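You operate a simulated robot arm through the tools that you are given. There is no shell and no other tool. Be economical: measure what you need, move in short steps, check, and stop when the job is done.

You are at the controls of a simulated robot arm. One attempt, no reset.

JOB
Tighten the bench bolts to the card's torque: one, two, three.
Fine: torque as on the cover bolts card; set the blue driver's dial first, one run a bolt till its lamp shows green; driver back in its stand. Set down upright: blue driver.
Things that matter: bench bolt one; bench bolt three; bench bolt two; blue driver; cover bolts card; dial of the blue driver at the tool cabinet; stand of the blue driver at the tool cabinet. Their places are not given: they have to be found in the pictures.

Only the result counts: the job must be done as asked and must still hold three seconds after the hand-in. Knocking over, shifting, dropping, spilling or breaking anything else fails it. A push-on lid holds only when it is set on centred and level and pressed home; a screw cap is set on level and turned clockwise until tight.

ROBOT AND FRAMES
A 7-joint arm with a two-finger parallel gripper, fixed in place. Base frame: the origin is at the foot of the arm, x ahead of it, y to its left, z up; the work surface is at about z = 1000. Lengths are in mm, angles in degrees, forces in N, time in s.
With the tool pointing down near the work surface it reaches from about 340 to 760 mm from the base axis. Its first joint turns from -115.0 to 115.0 degrees. Payload 3.91 kg.
The TCP is the grasp point between the finger pads, 30 mm short of the fingertips. In the tool frame z runs along the fingers and y along their closing line. Largest opening 110 mm; finger width 20, thickness 10; the body of the gripper, 48 by 112 mm, starts 55 mm behind the TCP.
Orientation is that of the tool frame in the base frame, as a unit quaternion [w, x, y, z]. With the fingers straight down and closing along the base's y, the tool's x points along the base's -x, its y along +y and its z along -z.

CONTROLS
- The arm moves only by the tool apply_moves. Its argument "plan" is a list of rows, each a list of 2 entries, a list of its own where there are three numbers: the shift along the tool's x, y, z in mm, then the turn, a rotation vector about the tool's x, y, z in degrees. In form: [[[dx, dy, dz], [wx, wy, wz]], ...]. A call has 1 to 8 rows; each row is the pose to reach, as a shift and turn from the pose commanded when the call began, along the tool's axes at that moment. "jaw" is the gripper command, from -1 (shut) to 1 (fully open), values between in proportion, set as the call begins (left out, the last holds). A row lasts 0.2 s, in which the tool goes at most 50 mm and 8.6 degrees; a call with a longer step from one row to the next is refused whole, and so is a gripper value outside its range. Where a pose cannot be reached the arm comes as near as it can. A force on the tool above 40 N (or 10 N above the force at the start of the call, whichever is more), or a blocked arm, ends the call early, and 0.2 s more pass. The fingers move at their own pace (about 108 mm/s each) and stop on an object; they squeeze with about 45 N. The grip force told is the motor's: it shows also when the fingers shut on nothing. Time passes only in rows, and 0.2 s behind the last, so rows that repeat a pose let the fingers close. The reply holds the time, the measured pose of the TCP, the force on the tool along the base axes, the opening and the grip force, in the units named above and with some noise, with the torque about the TCP (base axes, N m) and any sound that the robot's microphone picked up.
- Cameras (640 x 400 px; columns grow to the right, rows downward): "scene" is fixed at [219.7, -662, 1780.1]; the picture's right is [0.99, -0.15, 0.00], its down [-0.05, -0.34, -0.94] and it looks along [0.15, 0.93, -0.34] (base axes); focal length 311 px, centre (320, 200). "wrist" rides on the gripper at [72, 17, -103] in the tool frame; the picture's right is [-0.23, 0.97, 0.00], its down [-0.76, -0.18, -0.62] and it looks along [-0.61, -0.14, 0.78] (tool axes); focal length 222 px, centre (320, 200).
- grab_frame(camera): a new picture of that camera. It takes no simulated time.
- slide_trunk(by): slides the trunk up (or, below 0, down) by that many mm; the arm rides with it, the base frame stays. It gives what a move gives, with no picture.
- measure_at(camera, pixels): for up to 12 pixels [column, row] of the newest picture of that camera ("zoom" is the newest enlarged one), the place [x, y, z] in the base frame of the surface seen there, good to about 2 mm, but the place of the scene camera against the robot may be out by one fixed shift of up to 18 mm in any direction. It takes no simulated time.
- close_up(camera, box): a new picture of the part [left, top, right, bottom] of that camera's present view, enlarged. It takes no simulated time.
- sign_off(): hands the job in; it is judged then, once.

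Work in short steps. Measure before you move; look again where a grasp or a placing could have gone wrong, and mend it. You have 80 turns and 46 pictures in all, those below and enlarged ones among them. Open the gripper and draw the arm clear of the work before you hand the job in, unless the task says otherwise; then end with one line.

The tools are called as a command line: name --argument value ..., lists and objects as JSON in quotes. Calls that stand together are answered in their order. apply_moves: Moves the arm, as the interface text tells. Its arguments: {"type":"object","properties":{"plan":{"type":"array","items":{"type":"array"}},"jaw":{"type":"number"}},"required":["plan"]} The other tools are called the same way: slide_trunk (by) slides the trunk up or down; grab_frame (camera) takes a picture; measure_at (camera, pixels) gives the place of the surface under pixels of a picture; close_up (camera, box) takes an enlarged picture of a part of a camera's view; sign_off () hands the job in.

At the start:

```text
clock: 0.0
eef_pos: [216.5, 417.1, 1487.9]
ee_rot: [0.0, 0.0, 1.0, 0.0]
contact_force: [-0.4, -0.3, -0.5]
torque: [0.0, -0.02, 0.01]
width: 110.1
finger_force: 0.1
trunk travel left (down, up): [-925.0, 65.0]
```

scene: 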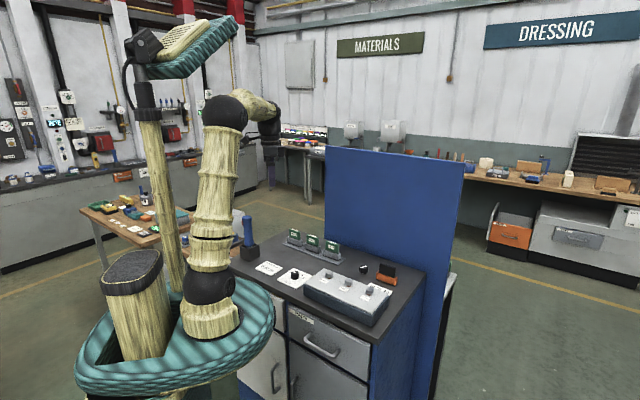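
wrist: 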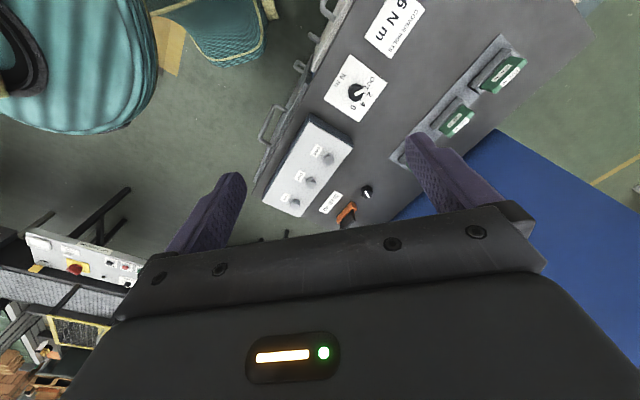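

The scene shows the cabinet with the blue driver at about (248,232), card (268,267), dial (293,275), bolts block (345,295) and lamps (312,242). I take enlarged views to read them.

close_up --camera "scene" --box '[220, 200, 420, 325]'

close_up --camera "wrist" --box '[240, 0, 560, 200]'

```text
3.20 times, centred on (320, 262) of scene
```

zoom: 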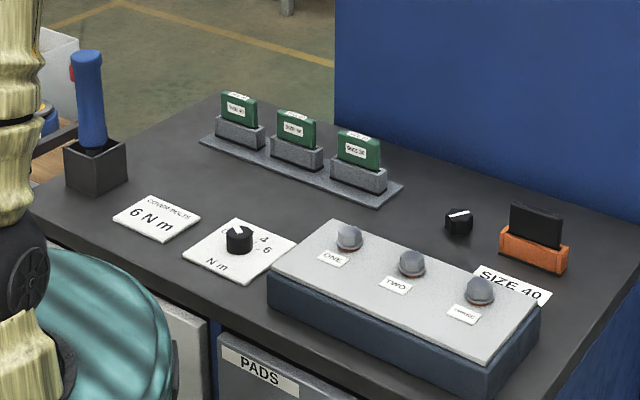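

```text
2.00 times, centred on (400, 100) of wrist
```

zoom: 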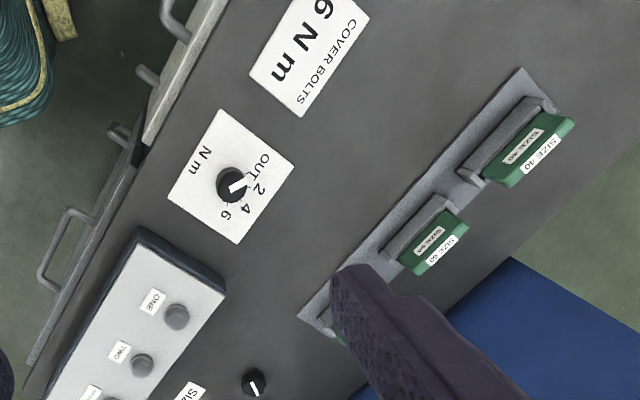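

The card reads 6 N m; the dial (scene 294,274; wrist zoom 232,184) has OUT, 2, 4, 6. I measure everything, using the wrist to calibrate the scene shift.

measure_at --camera "zoom" --pixels '[[231, 186], [240, 183], [219, 109], [292, 165], [168, 196], [236, 243], [176, 316], [142, 366], [260, 188], [245, 207], [225, 213], [264, 162]]'

measure_at --camera "scene" --pixels '[[247, 218], [248, 240], [243, 255], [256, 255], [294, 273], [329, 273], [348, 281], [370, 290], [278, 280], [313, 276], [250, 247], [248, 229]]'

```text
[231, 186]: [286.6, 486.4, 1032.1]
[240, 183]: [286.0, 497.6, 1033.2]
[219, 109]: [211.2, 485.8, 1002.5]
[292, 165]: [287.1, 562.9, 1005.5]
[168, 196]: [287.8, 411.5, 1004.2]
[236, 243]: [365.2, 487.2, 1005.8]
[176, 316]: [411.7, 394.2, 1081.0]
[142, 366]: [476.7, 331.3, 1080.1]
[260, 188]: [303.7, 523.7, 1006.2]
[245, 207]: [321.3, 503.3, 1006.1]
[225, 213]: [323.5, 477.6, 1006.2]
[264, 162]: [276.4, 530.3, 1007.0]
```

```text
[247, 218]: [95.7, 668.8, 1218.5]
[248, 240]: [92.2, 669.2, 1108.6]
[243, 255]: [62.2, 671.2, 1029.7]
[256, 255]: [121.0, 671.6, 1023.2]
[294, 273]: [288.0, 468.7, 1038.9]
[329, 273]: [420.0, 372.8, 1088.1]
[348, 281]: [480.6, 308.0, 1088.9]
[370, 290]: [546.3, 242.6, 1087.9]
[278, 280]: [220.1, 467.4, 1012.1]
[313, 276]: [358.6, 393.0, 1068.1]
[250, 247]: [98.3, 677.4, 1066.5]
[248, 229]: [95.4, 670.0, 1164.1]
```

Dial centre is about (287,487), with its top at 1033. Labels lie at base angles OUT 105°, 2 65°, 4 25°, 6 -15°, and the pointer is at OUT (~107°). I move above the dial, pre-turning by -60° about tool z.

apply_moves --plan '[[[-8.8, 8.7, 42.5], [0, 0, -7.5]], [[-17.6, 17.4, 85], [0, 0, -15]], [[-26.4, 26.1, 127.5], [0, 0, -22.5]], [[-35.2, 34.8, 170], [0, 0, -30]], [[-44, 43.5, 212.5], [0, 0, -37.5]], [[-52.8, 52.2, 255], [0, 0, -45]], [[-61.6, 60.9, 297.5], [0, 0, -52.5]], [[-70.4, 69.6, 340], [0, 0, -60]]]' --jaw 0.1

grab_frame --camera "wrist"

grab_frame --camera "scene"

```text
clock: 1.8
eef_pos: [289.8, 488.2, 1147.8]
ee_rot: [0.0, -0.501, 0.866, -0.001]
contact_force: [0.1, 0.2, 0.4]
torque: [-0.01, 0.01, -0.02]
width: 60.6
finger_force: 0.0
trunk travel left (down, up): [-925.0, 65.0]
```

```text
41 pictures are left
```

wrist: 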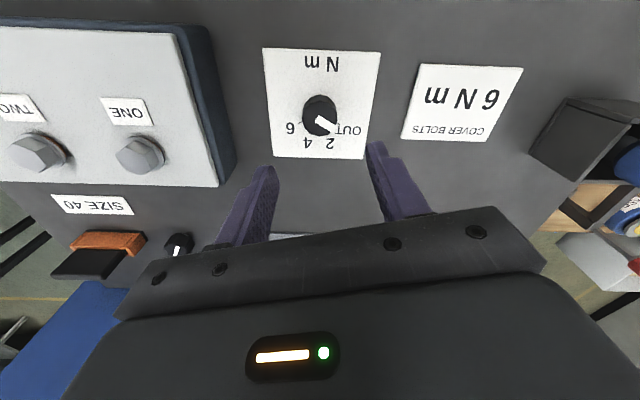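

```text
40 pictures are left
```

scene: 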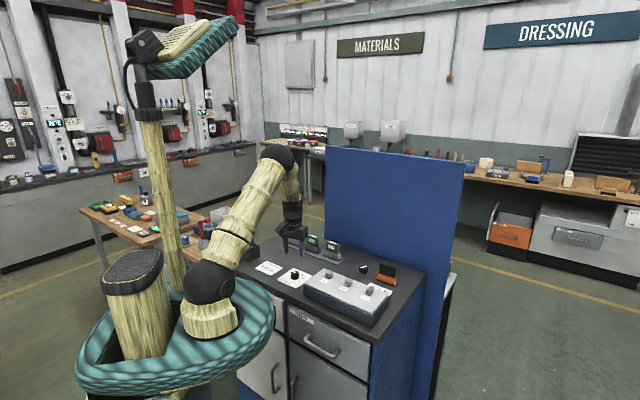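

The dial is now at wrist (320,117), with the pointer toward OUT. I measure its centre, pointer and labels, plus the bolts and stand.

close_up --camera "wrist" --box '[240, 40, 400, 165]'

measure_at --camera "wrist" --pixels '[[263, 48], [381, 53], [365, 159], [273, 157], [140, 155], [38, 153], [291, 128], [306, 143], [330, 143], [347, 130], [316, 106], [600, 112]]'

```text
3.20 times, centred on (320, 102) of wrist
```

zoom: 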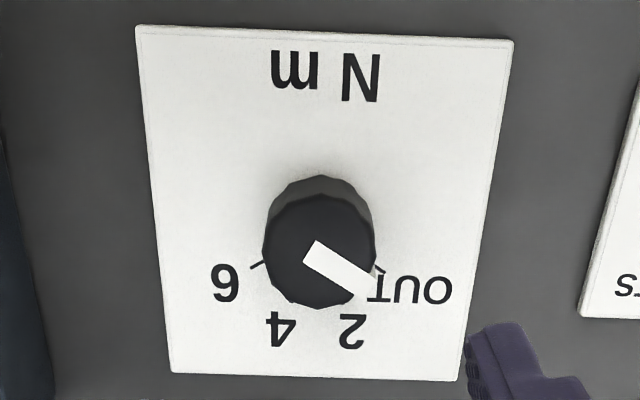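

```text
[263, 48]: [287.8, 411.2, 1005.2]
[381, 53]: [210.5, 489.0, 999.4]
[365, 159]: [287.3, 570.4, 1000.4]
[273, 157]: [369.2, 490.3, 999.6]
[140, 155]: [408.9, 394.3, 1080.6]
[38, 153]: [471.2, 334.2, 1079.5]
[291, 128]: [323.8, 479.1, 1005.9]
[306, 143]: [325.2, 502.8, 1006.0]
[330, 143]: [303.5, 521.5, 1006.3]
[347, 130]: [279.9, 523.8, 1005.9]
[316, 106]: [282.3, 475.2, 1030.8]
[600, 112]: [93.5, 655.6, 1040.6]
```

I measure the knob top edges and the tick marks in the zoom (320,250 centre; 258,265 and 380,270 ticks).

measure_at --camera "zoom" --pixels '[[320, 250], [270, 250], [372, 250], [325, 200], [318, 300], [312, 252], [362, 282], [254, 266], [382, 271], [290, 270]]'

```text
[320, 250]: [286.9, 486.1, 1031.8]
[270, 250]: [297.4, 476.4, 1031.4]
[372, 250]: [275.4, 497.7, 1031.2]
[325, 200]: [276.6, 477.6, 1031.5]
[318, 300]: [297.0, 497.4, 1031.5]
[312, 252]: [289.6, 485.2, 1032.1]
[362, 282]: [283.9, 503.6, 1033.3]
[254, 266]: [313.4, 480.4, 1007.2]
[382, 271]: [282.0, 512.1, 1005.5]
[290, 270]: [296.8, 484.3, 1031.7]
```

Knob centre is (287,487), about 29 mm across, with the pointer at 107° and the 6 tick at -15°. I descend to TCP z about 1042, still open, and check the pose.

apply_moves --plan '[[[0, 0, 40], [0, 0, 0]], [[0, 0, 75], [0, 0, 0]], [[0, 0, 100], [0, 0, 0]], [[0, 0, 105], [0, 0, 0]], [[0, 0, 105], [0, 0, 0]]]'

grab_frame --camera "wrist"

```text
clock: 3.0
eef_pos: [288.9, 487.8, 1042.6]
ee_rot: [0.0, -0.5, 0.866, 0.0]
contact_force: [0.5, -0.7, 0.1]
torque: [0.03, 0.05, -0.03]
width: 60.5
finger_force: 0.1
trunk travel left (down, up): [-925.0, 65.0]
```

```text
38 pictures are left
```

wrist: 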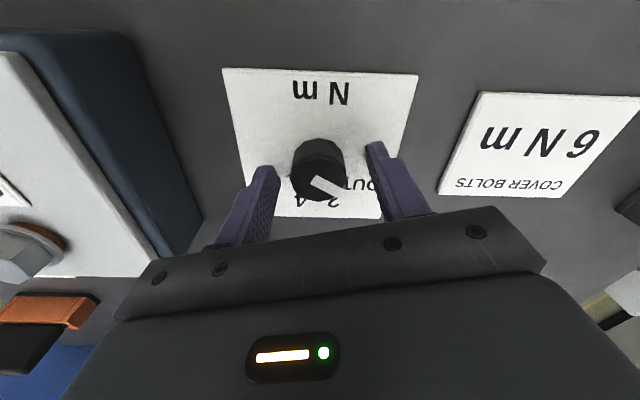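

The fingers straddle the knob. I close on it first.

apply_moves --plan '[[[0, 0, 0], [0, 0, 0]], [[0, 0, 0], [0, 0, 0]], [[0, 0, 0], [0, 0, 0]]]' --jaw -1

```text
clock: 3.8
eef_pos: [288.7, 486.3, 1042.8]
ee_rot: [0.0, -0.499, 0.866, 0.001]
contact_force: [5.6, -3.6, -2.8]
torque: [0.3, -0.82, -0.01]
width: 34.4
finger_force: 45.2
trunk travel left (down, up): [-925.0, 65.0]
```

It is gripped at 34 mm. I turn 60° clockwise (tool +z) as the first half.

apply_moves --plan '[[[0, 0, 0], [0, 0, 7.5]], [[0, 0, 0], [0, 0, 15]], [[0, 0, 0], [0, 0, 22.5]], [[0, 0, 0], [0, 0, 30]], [[0, 0, 0], [0, 0, 37.5]], [[0, 0, 0], [0, 0, 45]], [[0, 0, 0], [0, 0, 52.5]], [[0, 0, 0], [0, 0, 60]]]'

grab_frame --camera "wrist"

```text
clock: 5.6
eef_pos: [288.8, 487.9, 1042.9]
ee_rot: [0.0, 0.001, 1.0, 0.001]
contact_force: [6.7, -1.4, -7.1]
torque: [0.14, -1.21, -0.03]
width: 34.4
finger_force: 44.6
trunk travel left (down, up): [-925.0, 65.0]
```

```text
37 pictures are left
```

wrist: 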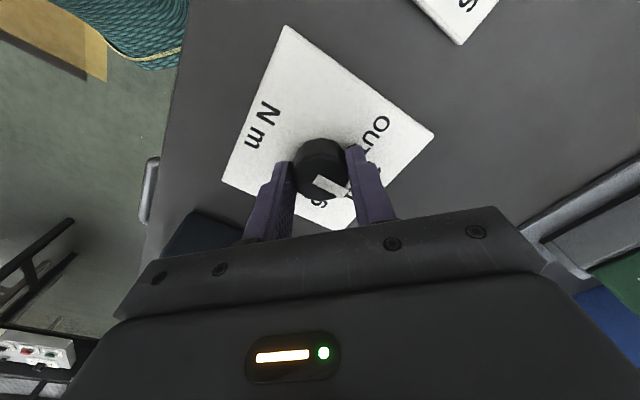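

The knob turned with the gripper. I turn the remaining 61°.

apply_moves --plan '[[[0, 0, 0], [0, 0, 7.7]], [[0, 0, 0], [0, 0, 15.4]], [[0, 0, 0], [0, 0, 23]], [[0, 0, 0], [0, 0, 30.7]], [[0, 0, 0], [0, 0, 38.3]], [[0, 0, 0], [0, 0, 46]], [[0, 0, 0], [0, 0, 53.5]], [[0, 0, 0], [0, 0, 61]]]'

close_up --camera "wrist" --box '[220, 80, 420, 205]'

```text
clock: 7.4
eef_pos: [288.8, 488.9, 1042.6]
ee_rot: [0.0, 0.508, 0.862, 0.001]
contact_force: [11.2, 12.2, -1.5]
torque: [0.54, -0.17, 0.79]
width: 34.6
finger_force: 45.3
trunk travel left (down, up): [-925.0, 65.0]
```

```text
3.20 times, centred on (320, 142) of wrist
```

zoom: 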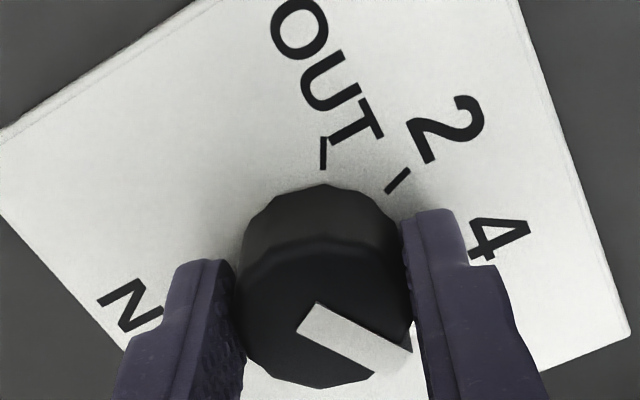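

The 0.8 N m torque about z suggests the dial met its end stop at 6. I release, rise and look.

apply_moves --plan '[[[0, 0, 0], [0, 0, 0]], [[0, 0, 0], [0, 0, 0]], [[0, 0, -45], [0, 0, 0]], [[0, 0, -90], [0, 0, 0]], [[0, 0, -130], [0, 0, 0]]]' --jaw 0.1

close_up --camera "wrist" --box '[240, 40, 400, 165]'

grab_frame --camera "wrist"

```text
clock: 8.6
eef_pos: [285.1, 488.3, 1172.8]
ee_rot: [0.0, 0.507, 0.862, 0.0]
contact_force: [-0.1, 0.5, -0.2]
torque: [0.02, -0.06, -0.01]
width: 60.1
finger_force: 0.1
trunk travel left (down, up): [-925.0, 65.0]
```

```text
3.20 times, centred on (320, 102) of wrist
```

zoom: 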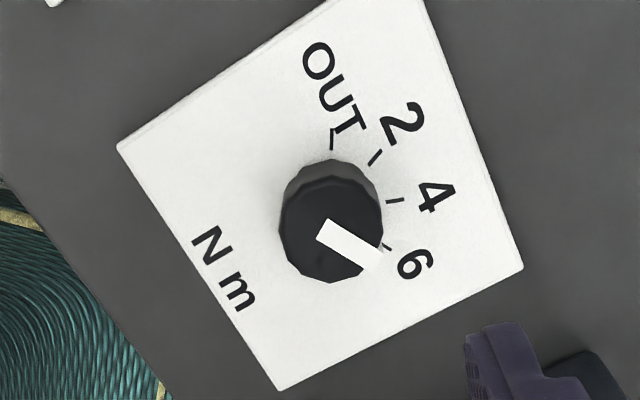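

```text
34 pictures are left
```

wrist: 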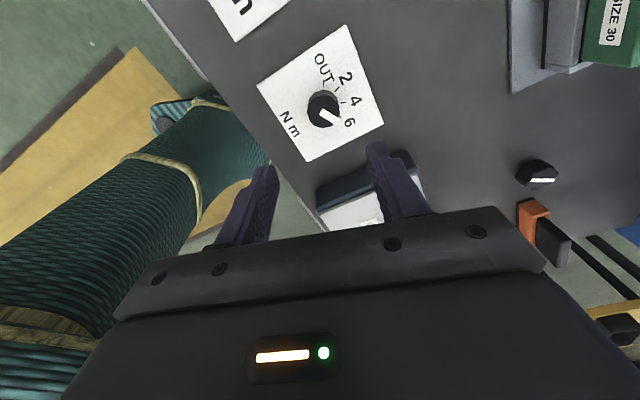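

The pointer appears to be at 6 (zoom 350,245); I verify its angle by measurement.

measure_at --camera "zoom" --pixels '[[327, 230], [352, 245], [374, 257], [390, 248], [330, 231], [332, 142], [372, 158], [395, 201]]'

```text
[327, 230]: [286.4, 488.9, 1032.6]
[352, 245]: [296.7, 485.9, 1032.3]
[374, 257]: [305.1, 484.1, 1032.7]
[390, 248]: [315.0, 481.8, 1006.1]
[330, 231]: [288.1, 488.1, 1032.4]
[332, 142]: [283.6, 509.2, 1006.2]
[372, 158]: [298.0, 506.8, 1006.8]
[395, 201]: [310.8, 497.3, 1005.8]
```

The pointer is at -14°, so the dial is set to 6. Now I move above the driver at about (93,680), turn back to yaw 0 and look.

apply_moves --plan '[[[33, -9, -27], [0, 0, -7.6]], [[66, -18, -54], [0, 0, -15.3]], [[99, -27, -80], [0, 0, -23]], [[132, -36, -106], [0, 0, -30.5]], [[165, -45, -132], [0, 0, -38]], [[198, -54, -158], [0, 0, -45.7]], [[231, -63, -184], [0, 0, -53.4]], [[265, -72.5, -210], [0, 0, -61]]]' --jaw 0.3

grab_frame --camera "wrist"

close_up --camera "scene" --box '[200, 170, 360, 270]'

```text
clock: 10.4
eef_pos: [83.5, 654.6, 1384.3]
ee_rot: [0.001, -0.002, 1.0, 0.0]
contact_force: [0.0, -0.5, 0.3]
torque: [0.04, -0.03, -0.02]
width: 71.4
finger_force: 0.1
out of reach, approached as far as the arm can: row 8
trunk travel left (down, up): [-925.0, 65.0]
```

```text
33 pictures are left
```

wrist: 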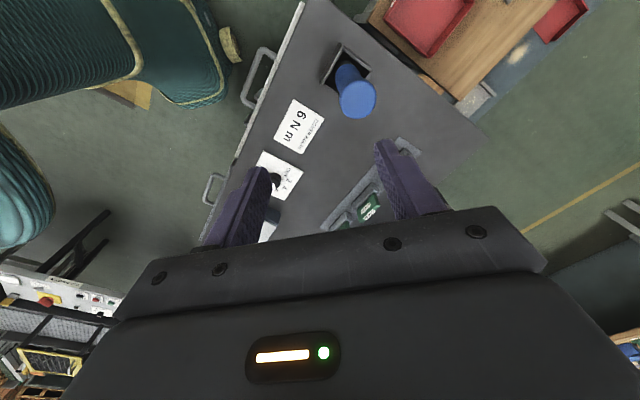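

```text
4.00 times, centred on (280, 220) of scene
```

zoom: 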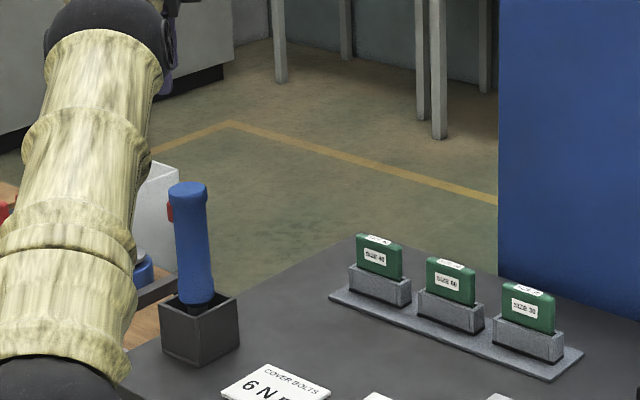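

The driver top is at wrist (358,98), with its stand around (350,68). A red bit sits at the scene zoom (171,210), so I measure and look closer.

close_up --camera "wrist" --box '[300, 30, 410, 130]'

measure_at --camera "wrist" --pixels '[[358, 98], [341, 98], [376, 99], [358, 82], [358, 114], [344, 72], [342, 46], [322, 82], [369, 70], [350, 85], [354, 65]]'

measure_at --camera "scene" --pixels '[[242, 222], [243, 224], [247, 217], [252, 218], [248, 240], [242, 256]]'

```text
4.00 times, centred on (355, 80) of wrist
```

zoom: 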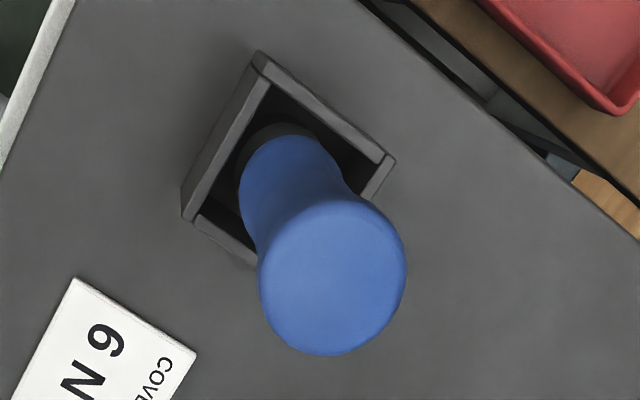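

```text
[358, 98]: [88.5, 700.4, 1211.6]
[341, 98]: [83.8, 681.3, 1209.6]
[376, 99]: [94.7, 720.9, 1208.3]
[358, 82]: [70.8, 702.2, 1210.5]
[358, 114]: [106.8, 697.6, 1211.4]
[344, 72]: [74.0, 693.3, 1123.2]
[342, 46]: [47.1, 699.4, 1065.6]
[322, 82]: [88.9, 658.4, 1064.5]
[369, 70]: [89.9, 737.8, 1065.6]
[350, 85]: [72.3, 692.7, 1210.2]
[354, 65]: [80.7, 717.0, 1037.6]
```

```text
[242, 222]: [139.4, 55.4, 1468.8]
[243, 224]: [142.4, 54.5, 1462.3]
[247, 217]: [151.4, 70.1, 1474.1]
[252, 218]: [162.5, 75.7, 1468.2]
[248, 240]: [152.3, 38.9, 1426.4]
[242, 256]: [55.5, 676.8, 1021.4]
```

The driver axis is at (88.5,700), top 1211, about 39 mm across; the stand is centred at (89,699) with its rim at 1065. Reach was limited at this height, so I lower the trunk 90 mm.

slide_trunk --by -90

```text
clock: 11.7
eef_pos: [87.0, 658.6, 1293.2]
ee_rot: [0.0, 0.0, 1.0, 0.0]
contact_force: [-0.5, -0.7, -0.5]
torque: [0.02, 0.0, 0.01]
width: 71.6
finger_force: 0.1
trunk travel left (down, up): [-835.0, 155.0]
```

I shift to over the driver axis (+1.5 x, +42 y) at this height and check.

apply_moves --plan '[[[-1, 21, 0], [0, 0, 0]], [[-1.5, 42, 0], [0, 0, 0]], [[-1.5, 42, 0], [0, 0, 0]]]'

grab_frame --camera "wrist"

```text
clock: 12.4
eef_pos: [82.3, 662.0, 1280.8]
ee_rot: [0.0, 0.0, 1.0, 0.0]
contact_force: [-0.1, -0.7, -0.1]
torque: [0.01, 0.01, 0.03]
width: 71.6
finger_force: 0.1
out of reach, approached as far as the arm can: row 1, 2, 3
trunk travel left (down, up): [-835.0, 155.0]
```

```text
30 pictures are left
```

wrist: 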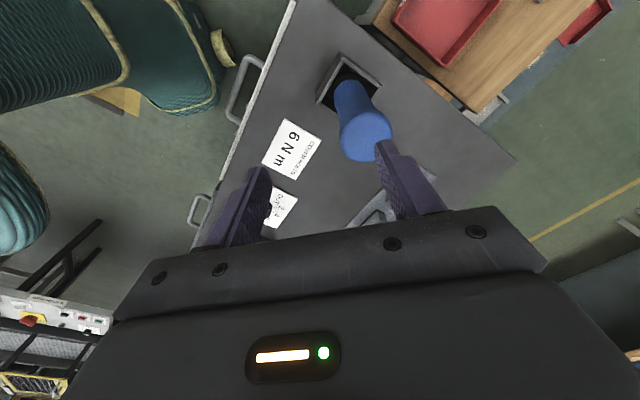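

Reach shrinks with the arm high relative to the shoulder, so the trunk should go up, not down. I raise it 150.

slide_trunk --by 150

```text
clock: 14.2
eef_pos: [83.7, 662.4, 1431.1]
ee_rot: [-0.001, 0.002, 1.0, 0.0]
contact_force: [0.5, -0.1, 0.1]
torque: [0.02, 0.01, 0.01]
width: 71.6
finger_force: 0.0
trunk travel left (down, up): [-985.0, 5.0]
```

I descend to about z 1285 and then shift over the driver axis.

apply_moves --plan '[[[0, 0, 45], [0, 0, 0]], [[0, 0, 90], [0, 0, 0]], [[0, 0, 135], [0, 0, 0]], [[0, 0, 145], [0, 0, 0]], [[0, 0, 145], [0, 0, 0]]]'

```text
clock: 15.4
eef_pos: [81.7, 662.9, 1285.4]
ee_rot: [0.0, 0.0, 1.0, 0.0]
contact_force: [0.6, -0.1, -0.2]
torque: [-0.03, 0.0, 0.02]
width: 71.6
finger_force: 0.1
trunk travel left (down, up): [-985.0, 5.0]
```

Now I shift +6.5 in x and +37.5 in y.

apply_moves --plan '[[[-3, 20, 0], [0, 0, 0]], [[-6.5, 37.5, 0], [0, 0, 0]], [[-6.5, 37.5, 0], [0, 0, 0]], [[-6.5, 37.5, 0], [0, 0, 0]]]'

grab_frame --camera "wrist"

```text
clock: 16.4
eef_pos: [88.4, 698.8, 1284.9]
ee_rot: [0.0, -0.001, 1.0, -0.001]
contact_force: [-0.2, -0.6, -0.1]
torque: [-0.03, 0.01, 0.01]
width: 71.6
finger_force: 0.1
trunk travel left (down, up): [-985.0, 5.0]
```

```text
29 pictures are left
```

wrist: 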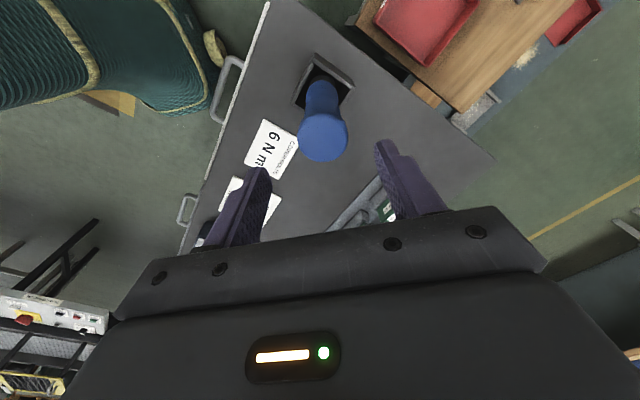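

The driver top is at (322,138), centred between the fingers. I measure it once more.

measure_at --camera "wrist" --pixels '[[322, 138], [300, 138], [345, 138], [322, 116], [322, 159], [316, 55], [297, 100], [353, 85]]'

```text
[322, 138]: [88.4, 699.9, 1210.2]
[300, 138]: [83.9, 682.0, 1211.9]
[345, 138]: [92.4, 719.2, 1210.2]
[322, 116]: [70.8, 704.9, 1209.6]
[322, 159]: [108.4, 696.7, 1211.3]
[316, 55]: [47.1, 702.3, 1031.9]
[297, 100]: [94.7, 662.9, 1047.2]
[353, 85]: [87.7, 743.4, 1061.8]
```

The driver is centred under the TCP (88.4,699.9). I descend 118 mm to TCP z about 1167, then close.

apply_moves --plan '[[[0, 1, 40], [0, 0, 0]], [[0, 1, 80], [0, 0, 0]], [[0, 1, 110], [0, 0, 0]], [[0, 1, 118], [0, 0, 0]], [[0, 1, 118], [0, 0, 0]]]'

apply_moves --plan '[[[0, 0, 0], [0, 0, 0]], [[0, 0, 0], [0, 0, 0]], [[0, 0, 0], [0, 0, 0]]]' --jaw -1

```text
clock: 17.6
eef_pos: [88.6, 702.0, 1168.1]
ee_rot: [0.0, 0.0, 1.0, -0.001]
contact_force: [-0.2, -0.7, 0.4]
torque: [0.0, 0.03, 0.02]
width: 71.7
finger_force: 0.1
trunk travel left (down, up): [-985.0, 5.0]
```

```text
clock: 18.4
eef_pos: [86.7, 702.2, 1169.5]
ee_rot: [-0.001, 0.0, 1.0, -0.001]
contact_force: [0.0, -1.7, 0.3]
torque: [-0.05, -0.02, 0.02]
width: 39.2
finger_force: 45.1
trunk travel left (down, up): [-985.0, 5.0]
```

It is gripped at 39 mm. I lift 95 mm and look.

apply_moves --plan '[[[0, 0, -20], [0, 0, 0]], [[0, 0, -45], [0, 0, 0]], [[0, 0, -70], [0, 0, 0]], [[0, 0, -95], [0, 0, 0]], [[0, 0, -95], [0, 0, 0]]]'

close_up --camera "scene" --box '[200, 150, 360, 270]'

grab_frame --camera "wrist"

```text
clock: 19.6
eef_pos: [88.3, 701.9, 1262.3]
ee_rot: [0.0, 0.0, 1.0, 0.0]
contact_force: [-0.2, 0.4, -5.7]
torque: [0.02, -0.01, 0.04]
width: 39.2
finger_force: 44.9
trunk travel left (down, up): [-985.0, 5.0]
```

```text
3.33 times, centred on (280, 210) of scene
```

zoom: 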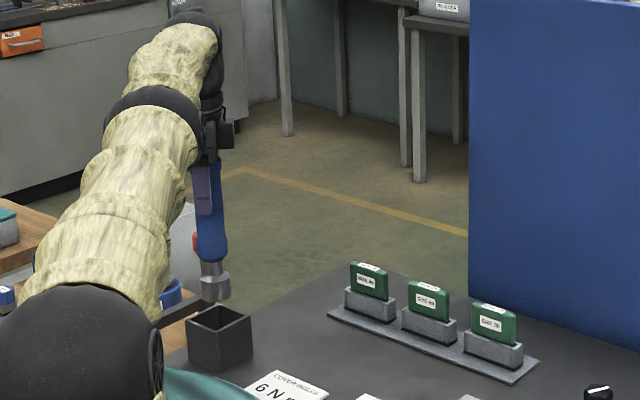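

```text
27 pictures are left
```

wrist: 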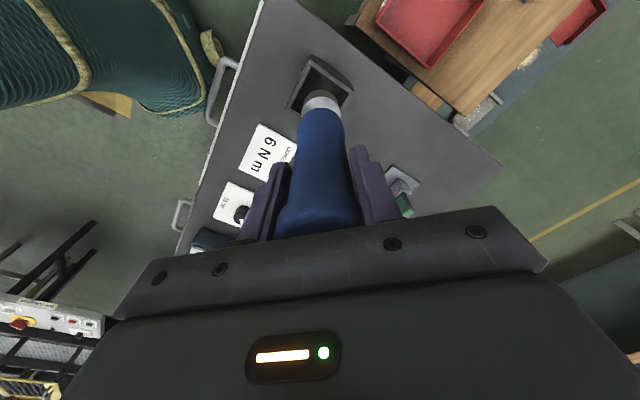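

The driver is out, with a grey socket at its lower end (zoom 215,295). I measure the socket end against the stand rim and the bolts in the scene.

measure_at --camera "zoom" --pixels '[[274, 130], [266, 112], [320, 95]]'

grab_frame --camera "scene"

close_up --camera "scene" --box '[230, 200, 280, 250]'

```text
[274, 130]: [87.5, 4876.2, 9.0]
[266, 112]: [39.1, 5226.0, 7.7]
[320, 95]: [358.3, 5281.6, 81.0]
```

```text
26 pictures are left
```

scene: 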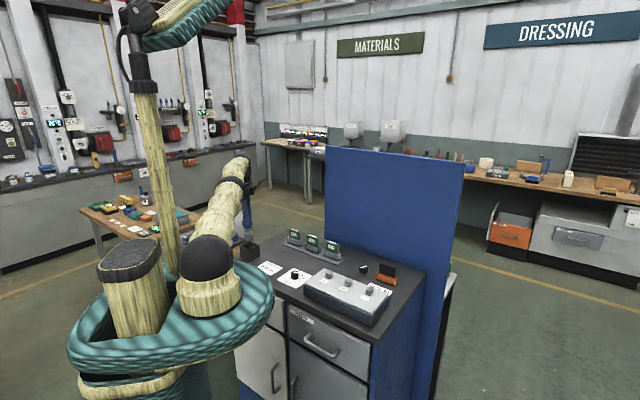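

```text
8.00 times, centred on (255, 225) of scene
```

zoom: 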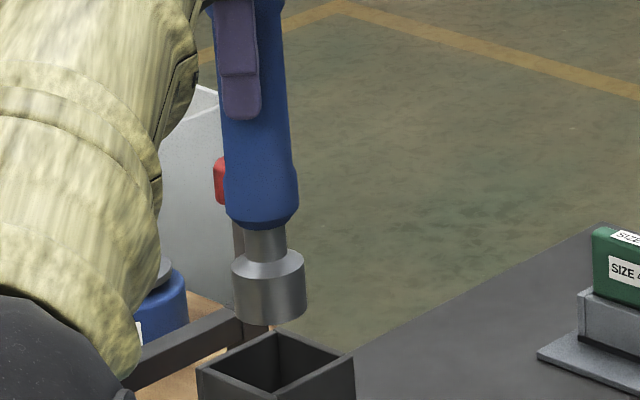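

The red bit didn't move with the driver, so it is background. I measure the socket bottom (270,321), its top edge, and the stand rim.

measure_at --camera "zoom" --pixels '[[270, 319], [240, 310], [300, 308], [268, 280], [258, 215], [255, 100], [198, 369], [278, 333], [353, 357], [240, 60]]'

measure_at --camera "scene" --pixels '[[279, 280], [314, 276], [329, 273], [348, 281], [370, 290], [303, 241], [329, 245]]'

```text
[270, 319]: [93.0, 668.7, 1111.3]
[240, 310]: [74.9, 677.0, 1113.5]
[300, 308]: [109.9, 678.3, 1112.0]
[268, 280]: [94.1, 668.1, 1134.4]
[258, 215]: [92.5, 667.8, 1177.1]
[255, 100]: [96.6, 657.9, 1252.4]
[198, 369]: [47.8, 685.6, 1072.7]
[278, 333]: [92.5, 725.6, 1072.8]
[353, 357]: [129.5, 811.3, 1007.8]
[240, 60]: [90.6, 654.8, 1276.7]
```

```text
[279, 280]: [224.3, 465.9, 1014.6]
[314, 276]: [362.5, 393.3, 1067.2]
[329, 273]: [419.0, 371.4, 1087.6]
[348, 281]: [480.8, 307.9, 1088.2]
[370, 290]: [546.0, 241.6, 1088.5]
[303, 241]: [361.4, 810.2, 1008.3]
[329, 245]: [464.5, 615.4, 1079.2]
```

Correcting the z bias (+7.5), the socket end is about 160 mm below the TCP. I carry the driver toward the bolts at z 1290 and look from there.

apply_moves --plan '[[[-26, -26, -8], [0, 0, 0]], [[-53, -53, -16], [0, 0, 0]], [[-80, -80, -24], [0, 0, 0]], [[-107, -107, -27], [0, 0, 0]], [[-134, -134, -27], [0, 0, 0]], [[-161, -161, -27], [0, 0, 0]], [[-188, -188, -27], [0, 0, 0]], [[-215, -212, -27], [0, 0, 0]]]'

grab_frame --camera "wrist"

```text
clock: 21.4
eef_pos: [305.4, 488.6, 1289.2]
ee_rot: [-0.001, 0.0, 1.0, 0.0]
contact_force: [0.6, -1.2, -5.4]
torque: [-0.03, 0.03, 0.02]
width: 39.2
finger_force: 44.7
trunk travel left (down, up): [-985.0, 5.0]
```

```text
24 pictures are left
```

wrist: 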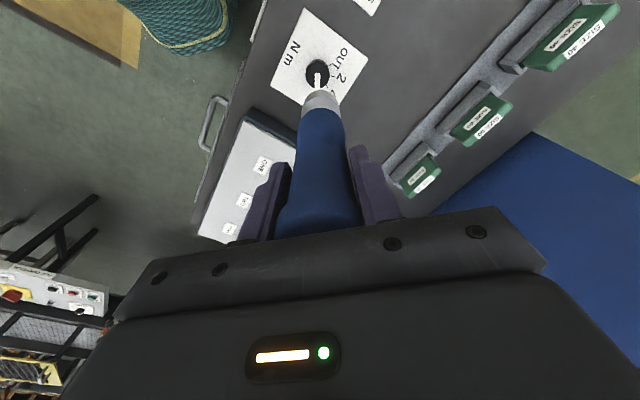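

The bolts are hidden behind the fingers here. Before moving toward (+x), I measure where the blue panel stands.

measure_at --camera "wrist" --pixels '[[440, 215], [480, 190], [536, 135], [620, 180], [560, 200], [580, 260], [263, 160], [245, 198], [231, 227], [480, 130], [600, 20]]'

```text
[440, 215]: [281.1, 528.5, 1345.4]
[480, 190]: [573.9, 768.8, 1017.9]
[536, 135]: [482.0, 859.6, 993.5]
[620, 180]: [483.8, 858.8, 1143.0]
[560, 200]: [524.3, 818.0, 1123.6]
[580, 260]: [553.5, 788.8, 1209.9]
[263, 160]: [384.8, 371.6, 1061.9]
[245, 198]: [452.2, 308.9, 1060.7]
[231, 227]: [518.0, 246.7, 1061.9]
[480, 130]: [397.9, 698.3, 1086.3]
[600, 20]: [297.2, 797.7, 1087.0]
```

The panel lies along x+y≈1342, which is far off. I move to about (430,470) so the bolts show at the left.

apply_moves --plan '[[[-40, -6, 0], [0, 0, 0]], [[-80, -12, 0], [0, 0, 0]], [[-125, -18, 0], [0, 0, 0]], [[-125, -18, 0], [0, 0, 0]]]'

close_up --camera "wrist" --box '[120, 40, 340, 240]'

```text
clock: 22.4
eef_pos: [429.7, 471.3, 1290.0]
ee_rot: [0.0, 0.0, 1.0, 0.0]
contact_force: [-0.3, 0.0, -4.8]
torque: [0.02, -0.03, -0.02]
width: 39.0
finger_force: 45.1
trunk travel left (down, up): [-985.0, 5.0]
```

```text
2.00 times, centred on (230, 140) of wrist
```

zoom: 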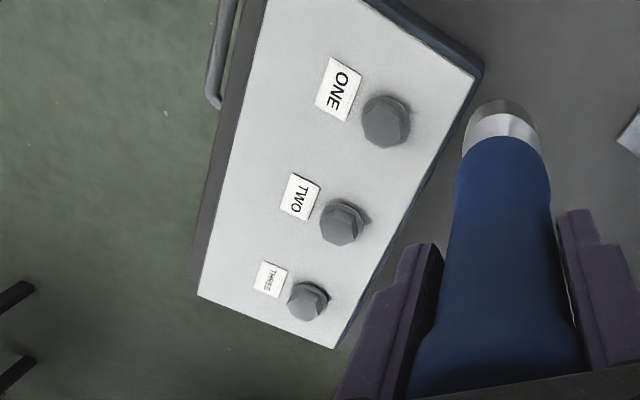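

All three bolts are visible: one (385,122), two (341,223), three (307,301). I measure their tops and edges.

measure_at --camera "zoom" --pixels '[[386, 122], [366, 120], [406, 123], [386, 101], [386, 144], [341, 224], [324, 222], [358, 224], [341, 207], [307, 302], [293, 302], [321, 300]]'

close_up --camera "wrist" --box '[255, 75, 335, 125]'

```text
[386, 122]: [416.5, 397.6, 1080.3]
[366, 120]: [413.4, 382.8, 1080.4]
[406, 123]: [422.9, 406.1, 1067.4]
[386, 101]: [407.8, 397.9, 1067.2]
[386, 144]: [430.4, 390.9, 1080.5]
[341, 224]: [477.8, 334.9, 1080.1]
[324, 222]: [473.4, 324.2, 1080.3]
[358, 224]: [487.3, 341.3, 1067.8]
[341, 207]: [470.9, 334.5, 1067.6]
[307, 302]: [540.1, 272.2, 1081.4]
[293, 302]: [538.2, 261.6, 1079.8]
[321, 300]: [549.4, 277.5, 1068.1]
```

```text
8.00 times, centred on (295, 100) of wrist
```

zoom: 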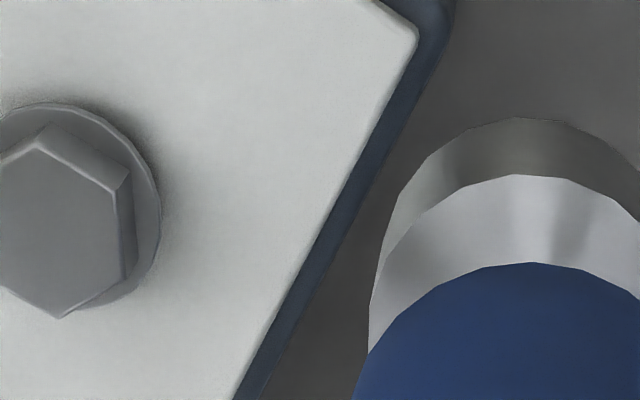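

Each bolt is a flanged hex head, about 1080 at the top with the flange at 1067. I zoom exactly on bolts one and two for centres.

close_up --camera "wrist" --box '[260, 70, 360, 130]'

close_up --camera "wrist" --box '[255, 125, 325, 210]'

```text
6.40 times, centred on (310, 100) of wrist
```

zoom: 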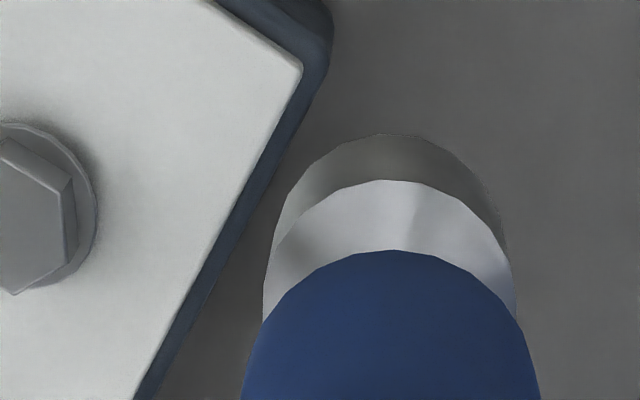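

```text
4.71 times, centred on (290, 168) of wrist
```

zoom: 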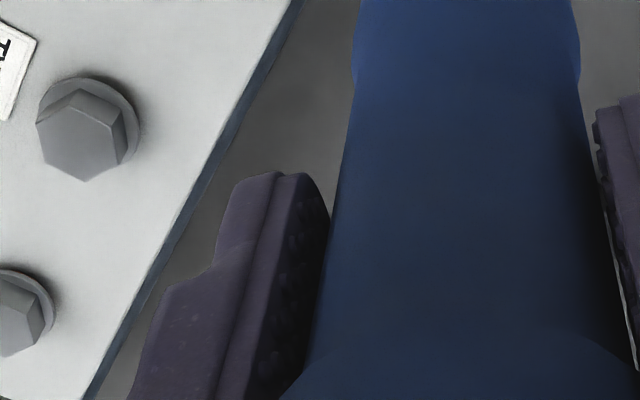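

I take a proper view covering bolts one (263,101) and two (240,152).

close_up --camera "wrist" --box '[195, 85, 323, 165]'

```text
5.00 times, centred on (259, 125) of wrist
```

zoom: 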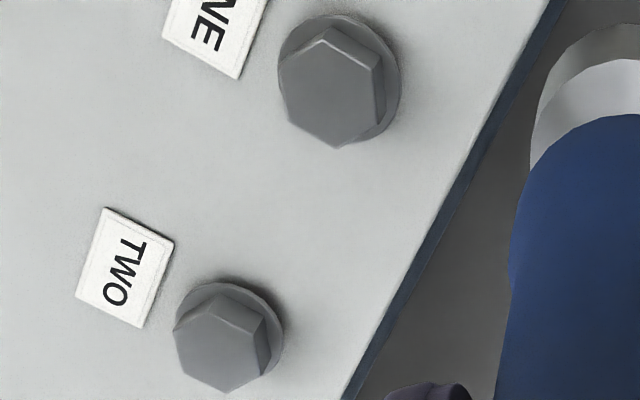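

Hex top centres appear at (329,93) and (218,348). I measure those, plus vertices for the hex phase.

measure_at --camera "zoom" --pixels '[[329, 93], [327, 44], [370, 73], [338, 142], [288, 114], [285, 72], [374, 117], [218, 348], [226, 386], [181, 328], [184, 362], [254, 370]]'

```text
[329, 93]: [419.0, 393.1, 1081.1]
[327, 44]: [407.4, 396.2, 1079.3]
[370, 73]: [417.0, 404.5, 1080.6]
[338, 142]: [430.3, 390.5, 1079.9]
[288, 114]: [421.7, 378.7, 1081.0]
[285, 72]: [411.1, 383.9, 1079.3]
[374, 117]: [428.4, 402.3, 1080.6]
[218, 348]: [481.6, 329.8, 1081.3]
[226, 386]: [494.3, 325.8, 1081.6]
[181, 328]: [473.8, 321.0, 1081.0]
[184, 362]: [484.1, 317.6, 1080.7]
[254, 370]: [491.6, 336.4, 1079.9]
```

Bolt one is (419.3,392.8), two (482.3,329.3), and three extrapolates to (545.4,265.8). I move above bolt one with the socket about 20 mm over the head.

apply_moves --plan '[[[5, -39, 0], [0, 0, 0]], [[10.4, -78.5, 0], [0, 0, 0]], [[10.4, -78.5, 14], [0, 0, 0]], [[10.4, -78.5, 28], [0, 0, 0]], [[10.4, -78.5, 28], [0, 0, 0]], [[10.4, -78.5, 28], [0, 0, 0]]]'

close_up --camera "wrist" --box '[256, 50, 384, 130]'

close_up --camera "scene" --box '[280, 200, 408, 300]'

```text
clock: 23.8
eef_pos: [418.7, 392.3, 1261.4]
ee_rot: [0.0, 0.001, 1.0, 0.001]
contact_force: [0.1, -0.2, -5.4]
torque: [-0.01, 0.0, 0.04]
width: 38.7
finger_force: 44.7
trunk travel left (down, up): [-985.0, 5.0]
```

```text
5.00 times, centred on (320, 90) of wrist
```

zoom: 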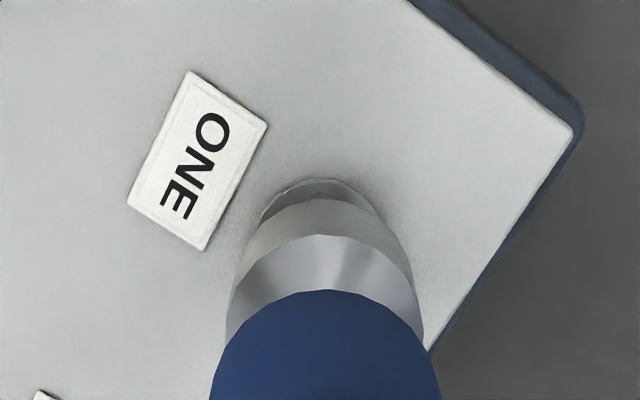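

```text
4.00 times, centred on (344, 250) of scene
```

zoom: 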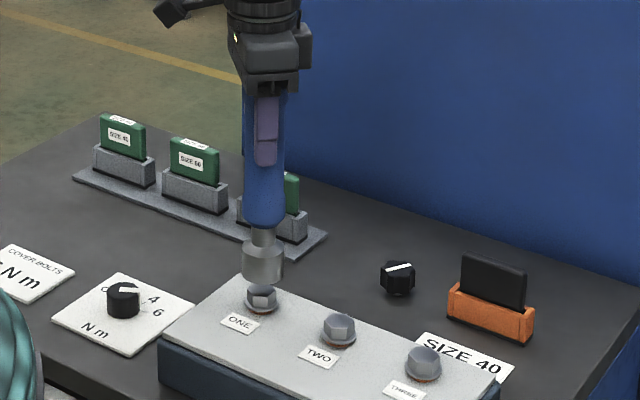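

The socket is aligned over bolt one in both views. I lower it in small steps until it seats.

apply_moves --plan '[[[0, 0, 8], [0, 0, 0]], [[0, 0, 15], [0, 0, 0]], [[0, 0, 19], [0, 0, 0]], [[0, 0, 23], [0, 0, 0]], [[0, 0, 26], [0, 0, 0]], [[0, 0, 29], [0, 0, 0]]]'

close_up --camera "scene" --box '[280, 200, 408, 300]'

```text
clock: 25.2
eef_pos: [420.0, 393.6, 1232.9]
ee_rot: [-0.001, 0.001, 1.0, 0.001]
contact_force: [-0.1, -0.2, -5.3]
torque: [0.02, 0.02, -0.04]
width: 38.8
finger_force: 44.8
trunk travel left (down, up): [-985.0, 5.0]
```

```text
4.00 times, centred on (344, 250) of scene
```

zoom: 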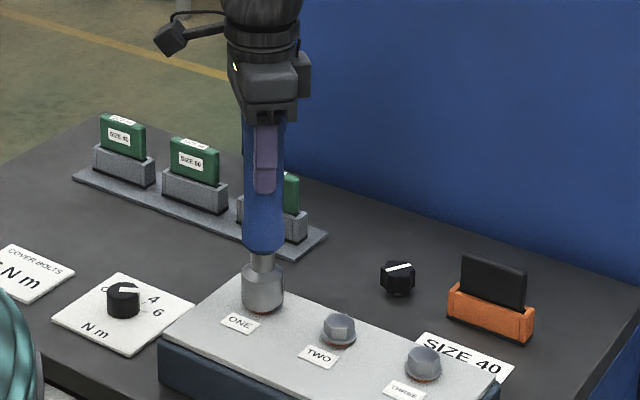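

The socket encloses the head with no contact yet. I press on in 2 mm steps, watching force, torque and sound.

apply_moves --plan '[[[0, 0, 2], [0, 0, 0]], [[0, 0, 4], [0, 0, 0]], [[0, 0, 6], [0, 0, 0]], [[0, 0, 7], [0, 0, 0]]]'

grab_frame --camera "wrist"

```text
clock: 26.2
eef_pos: [418.3, 394.4, 1224.8]
ee_rot: [0.001, 0.0, 1.0, 0.001]
contact_force: [2.0, 0.7, 4.5]
torque: [-0.06, -0.25, 0.03]
width: 39.2
finger_force: 44.4
trunk travel left (down, up): [-985.0, 5.0]
```

```text
15 pictures are left
```

wrist: 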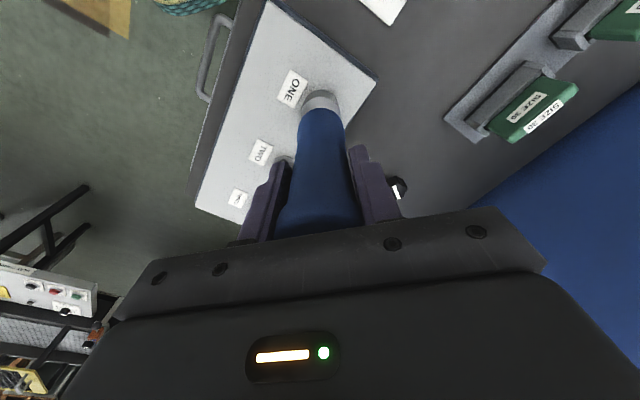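

Contact has begun, about 10 N relative. I press 2 to 3 mm more and dwell.

apply_moves --plan '[[[0, 0, 1.5], [0, 0, 0]], [[0, 0, 3], [0, 0, 0]], [[0, 0, 3], [0, 0, 0]], [[0, 0, 3], [0, 0, 0]], [[0, 0, 3], [0, 0, 0]]]'

```text
clock: 27.4
eef_pos: [417.6, 393.4, 1225.0]
ee_rot: [0.0, 0.0, 1.0, 0.001]
contact_force: [0.8, 1.5, 18.1]
torque: [-0.02, -0.1, -0.01]
width: 38.8
finger_force: 45.3
trunk travel left (down, up): [-985.0, 5.0]
```

close_up --camera "scene" --box '[280, 200, 408, 300]'

```text
4.00 times, centred on (344, 250) of scene
```

zoom: 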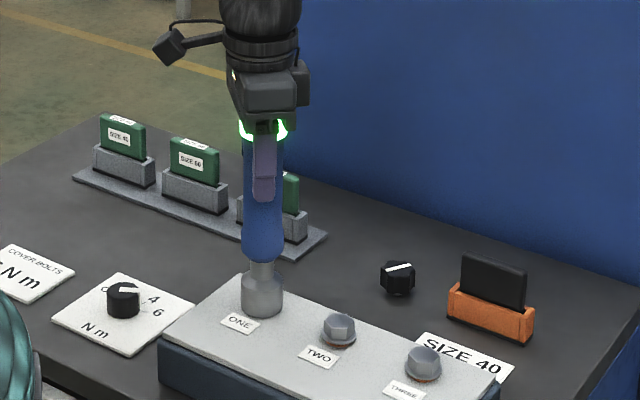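

The driver's lamp shows green, so bolt one is done. I lift straight off 50 mm and carry to above bolt two.

apply_moves --plan '[[[0, 0, -10], [0, 0, 0]], [[0, 0, -25], [0, 0, 0]], [[0, 0, -45], [0, 0, 0]], [[-31, -32, -45], [0, 0, 0]], [[-63, -63.5, -45], [0, 0, 0]], [[-63, -63.5, -45], [0, 0, 0]], [[-63, -63.5, -45], [0, 0, 0]]]'

close_up --camera "scene" --box '[290, 200, 418, 300]'

close_up --camera "wrist" --box '[256, 50, 384, 130]'

```text
clock: 29.0
eef_pos: [480.6, 328.0, 1267.3]
ee_rot: [-0.001, 0.0, 1.0, 0.001]
contact_force: [0.1, 0.0, -5.1]
torque: [-0.04, 0.07, -0.01]
width: 39.0
finger_force: 45.4
trunk travel left (down, up): [-985.0, 5.0]
```

```text
4.00 times, centred on (354, 250) of scene
```

zoom: 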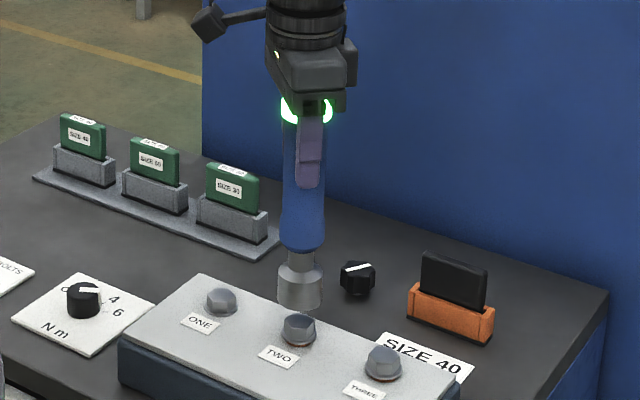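

```text
5.00 times, centred on (320, 90) of wrist
```

zoom: 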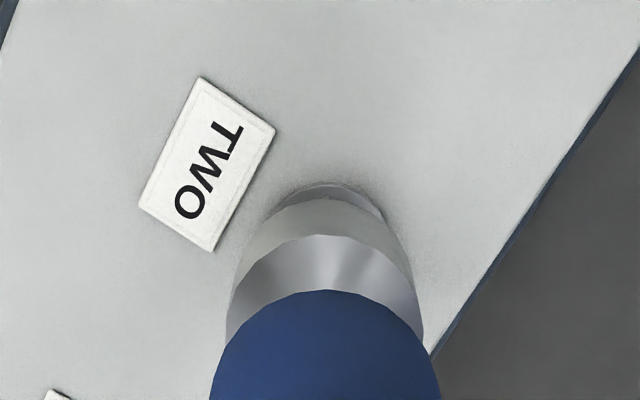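

Bolt one sank home (its orange ring is gone) and bolt two is aligned the same way. I lower and press with the same depth, then dwell.

apply_moves --plan '[[[-1, 0, 15], [0, 0, 0]], [[-1, 0, 27], [0, 0, 0]], [[-1, 0, 33], [0, 0, 0]], [[-1, 0, 38], [0, 0, 0]], [[-1, 0, 41], [0, 0, 0]], [[-1, 0, 43], [0, 0, 0]], [[-1, 0, 45], [0, 0, 0]], [[-1, 0, 45], [0, 0, 0]]]'

apply_moves --plan '[[[0, 0, 0], [0, 0, 0]], [[0, 0, 0], [0, 0, 0]], [[0, 0, 0], [0, 0, 0]], [[0, 0, 0], [0, 0, 0]]]'

close_up --camera "scene" --box '[290, 200, 418, 300]'

```text
clock: 30.8
eef_pos: [480.4, 329.3, 1225.8]
ee_rot: [0.003, 0.0, 1.0, 0.001]
contact_force: [-0.5, 1.0, 20.1]
torque: [-0.18, 0.08, 0.01]
width: 38.9
finger_force: 45.1
trunk travel left (down, up): [-985.0, 5.0]
```

```text
clock: 31.8
eef_pos: [481.9, 329.5, 1224.5]
ee_rot: [0.001, 0.001, 1.0, 0.001]
contact_force: [2.5, 1.6, 19.7]
torque: [0.07, -0.36, -0.06]
width: 38.8
finger_force: 45.2
trunk travel left (down, up): [-985.0, 5.0]
```

```text
4.00 times, centred on (354, 250) of scene
```

zoom: 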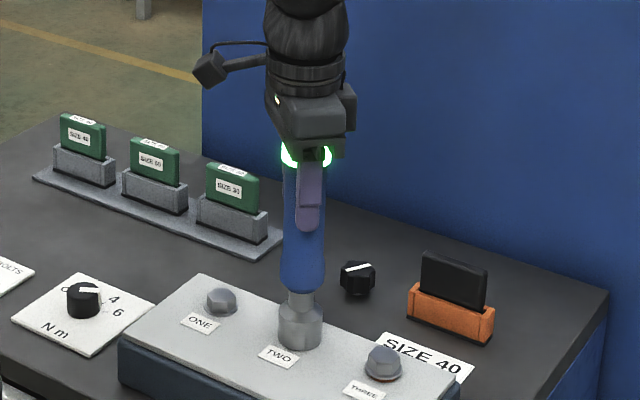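

The lamp is green with 20 N pressed for over 1 s. I lift off and carry to bolt three, then check that bolt two's orange ring is gone.

apply_moves --plan '[[[0, 0, -10], [0, 0, 0]], [[0, 0, -25], [0, 0, 0]], [[0, 0, -45], [0, 0, 0]], [[-31, -32, -45], [0, 0, 0]], [[-63, -63.5, -45], [0, 0, 0]], [[-63, -63.5, -45], [0, 0, 0]], [[-63, -63.5, -45], [0, 0, 0]]]'

close_up --camera "scene" --box '[300, 200, 428, 300]'

close_up --camera "wrist" --box '[256, 50, 384, 130]'

```text
clock: 33.4
eef_pos: [545.0, 264.8, 1266.5]
ee_rot: [0.0, 0.0, 1.0, 0.0]
contact_force: [0.0, -0.1, -5.2]
torque: [0.02, 0.04, 0.0]
width: 38.8
finger_force: 44.4
trunk travel left (down, up): [-985.0, 5.0]
```

```text
4.00 times, centred on (364, 250) of scene
```

zoom: 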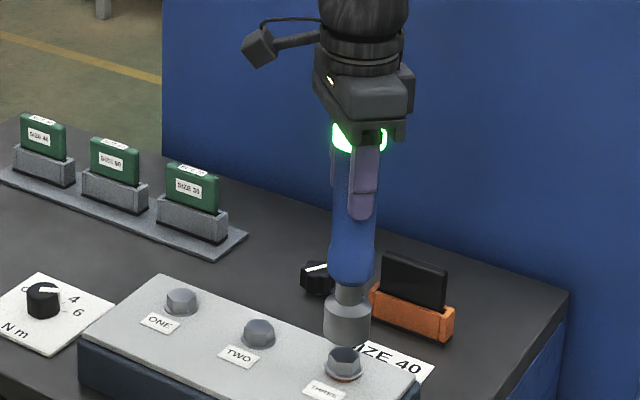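

```text
5.00 times, centred on (320, 90) of wrist
```

zoom: 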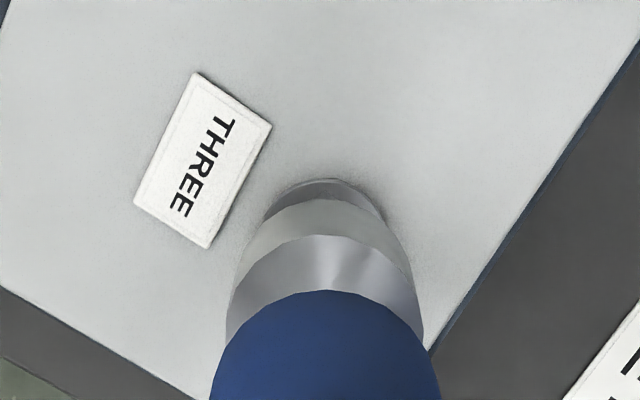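

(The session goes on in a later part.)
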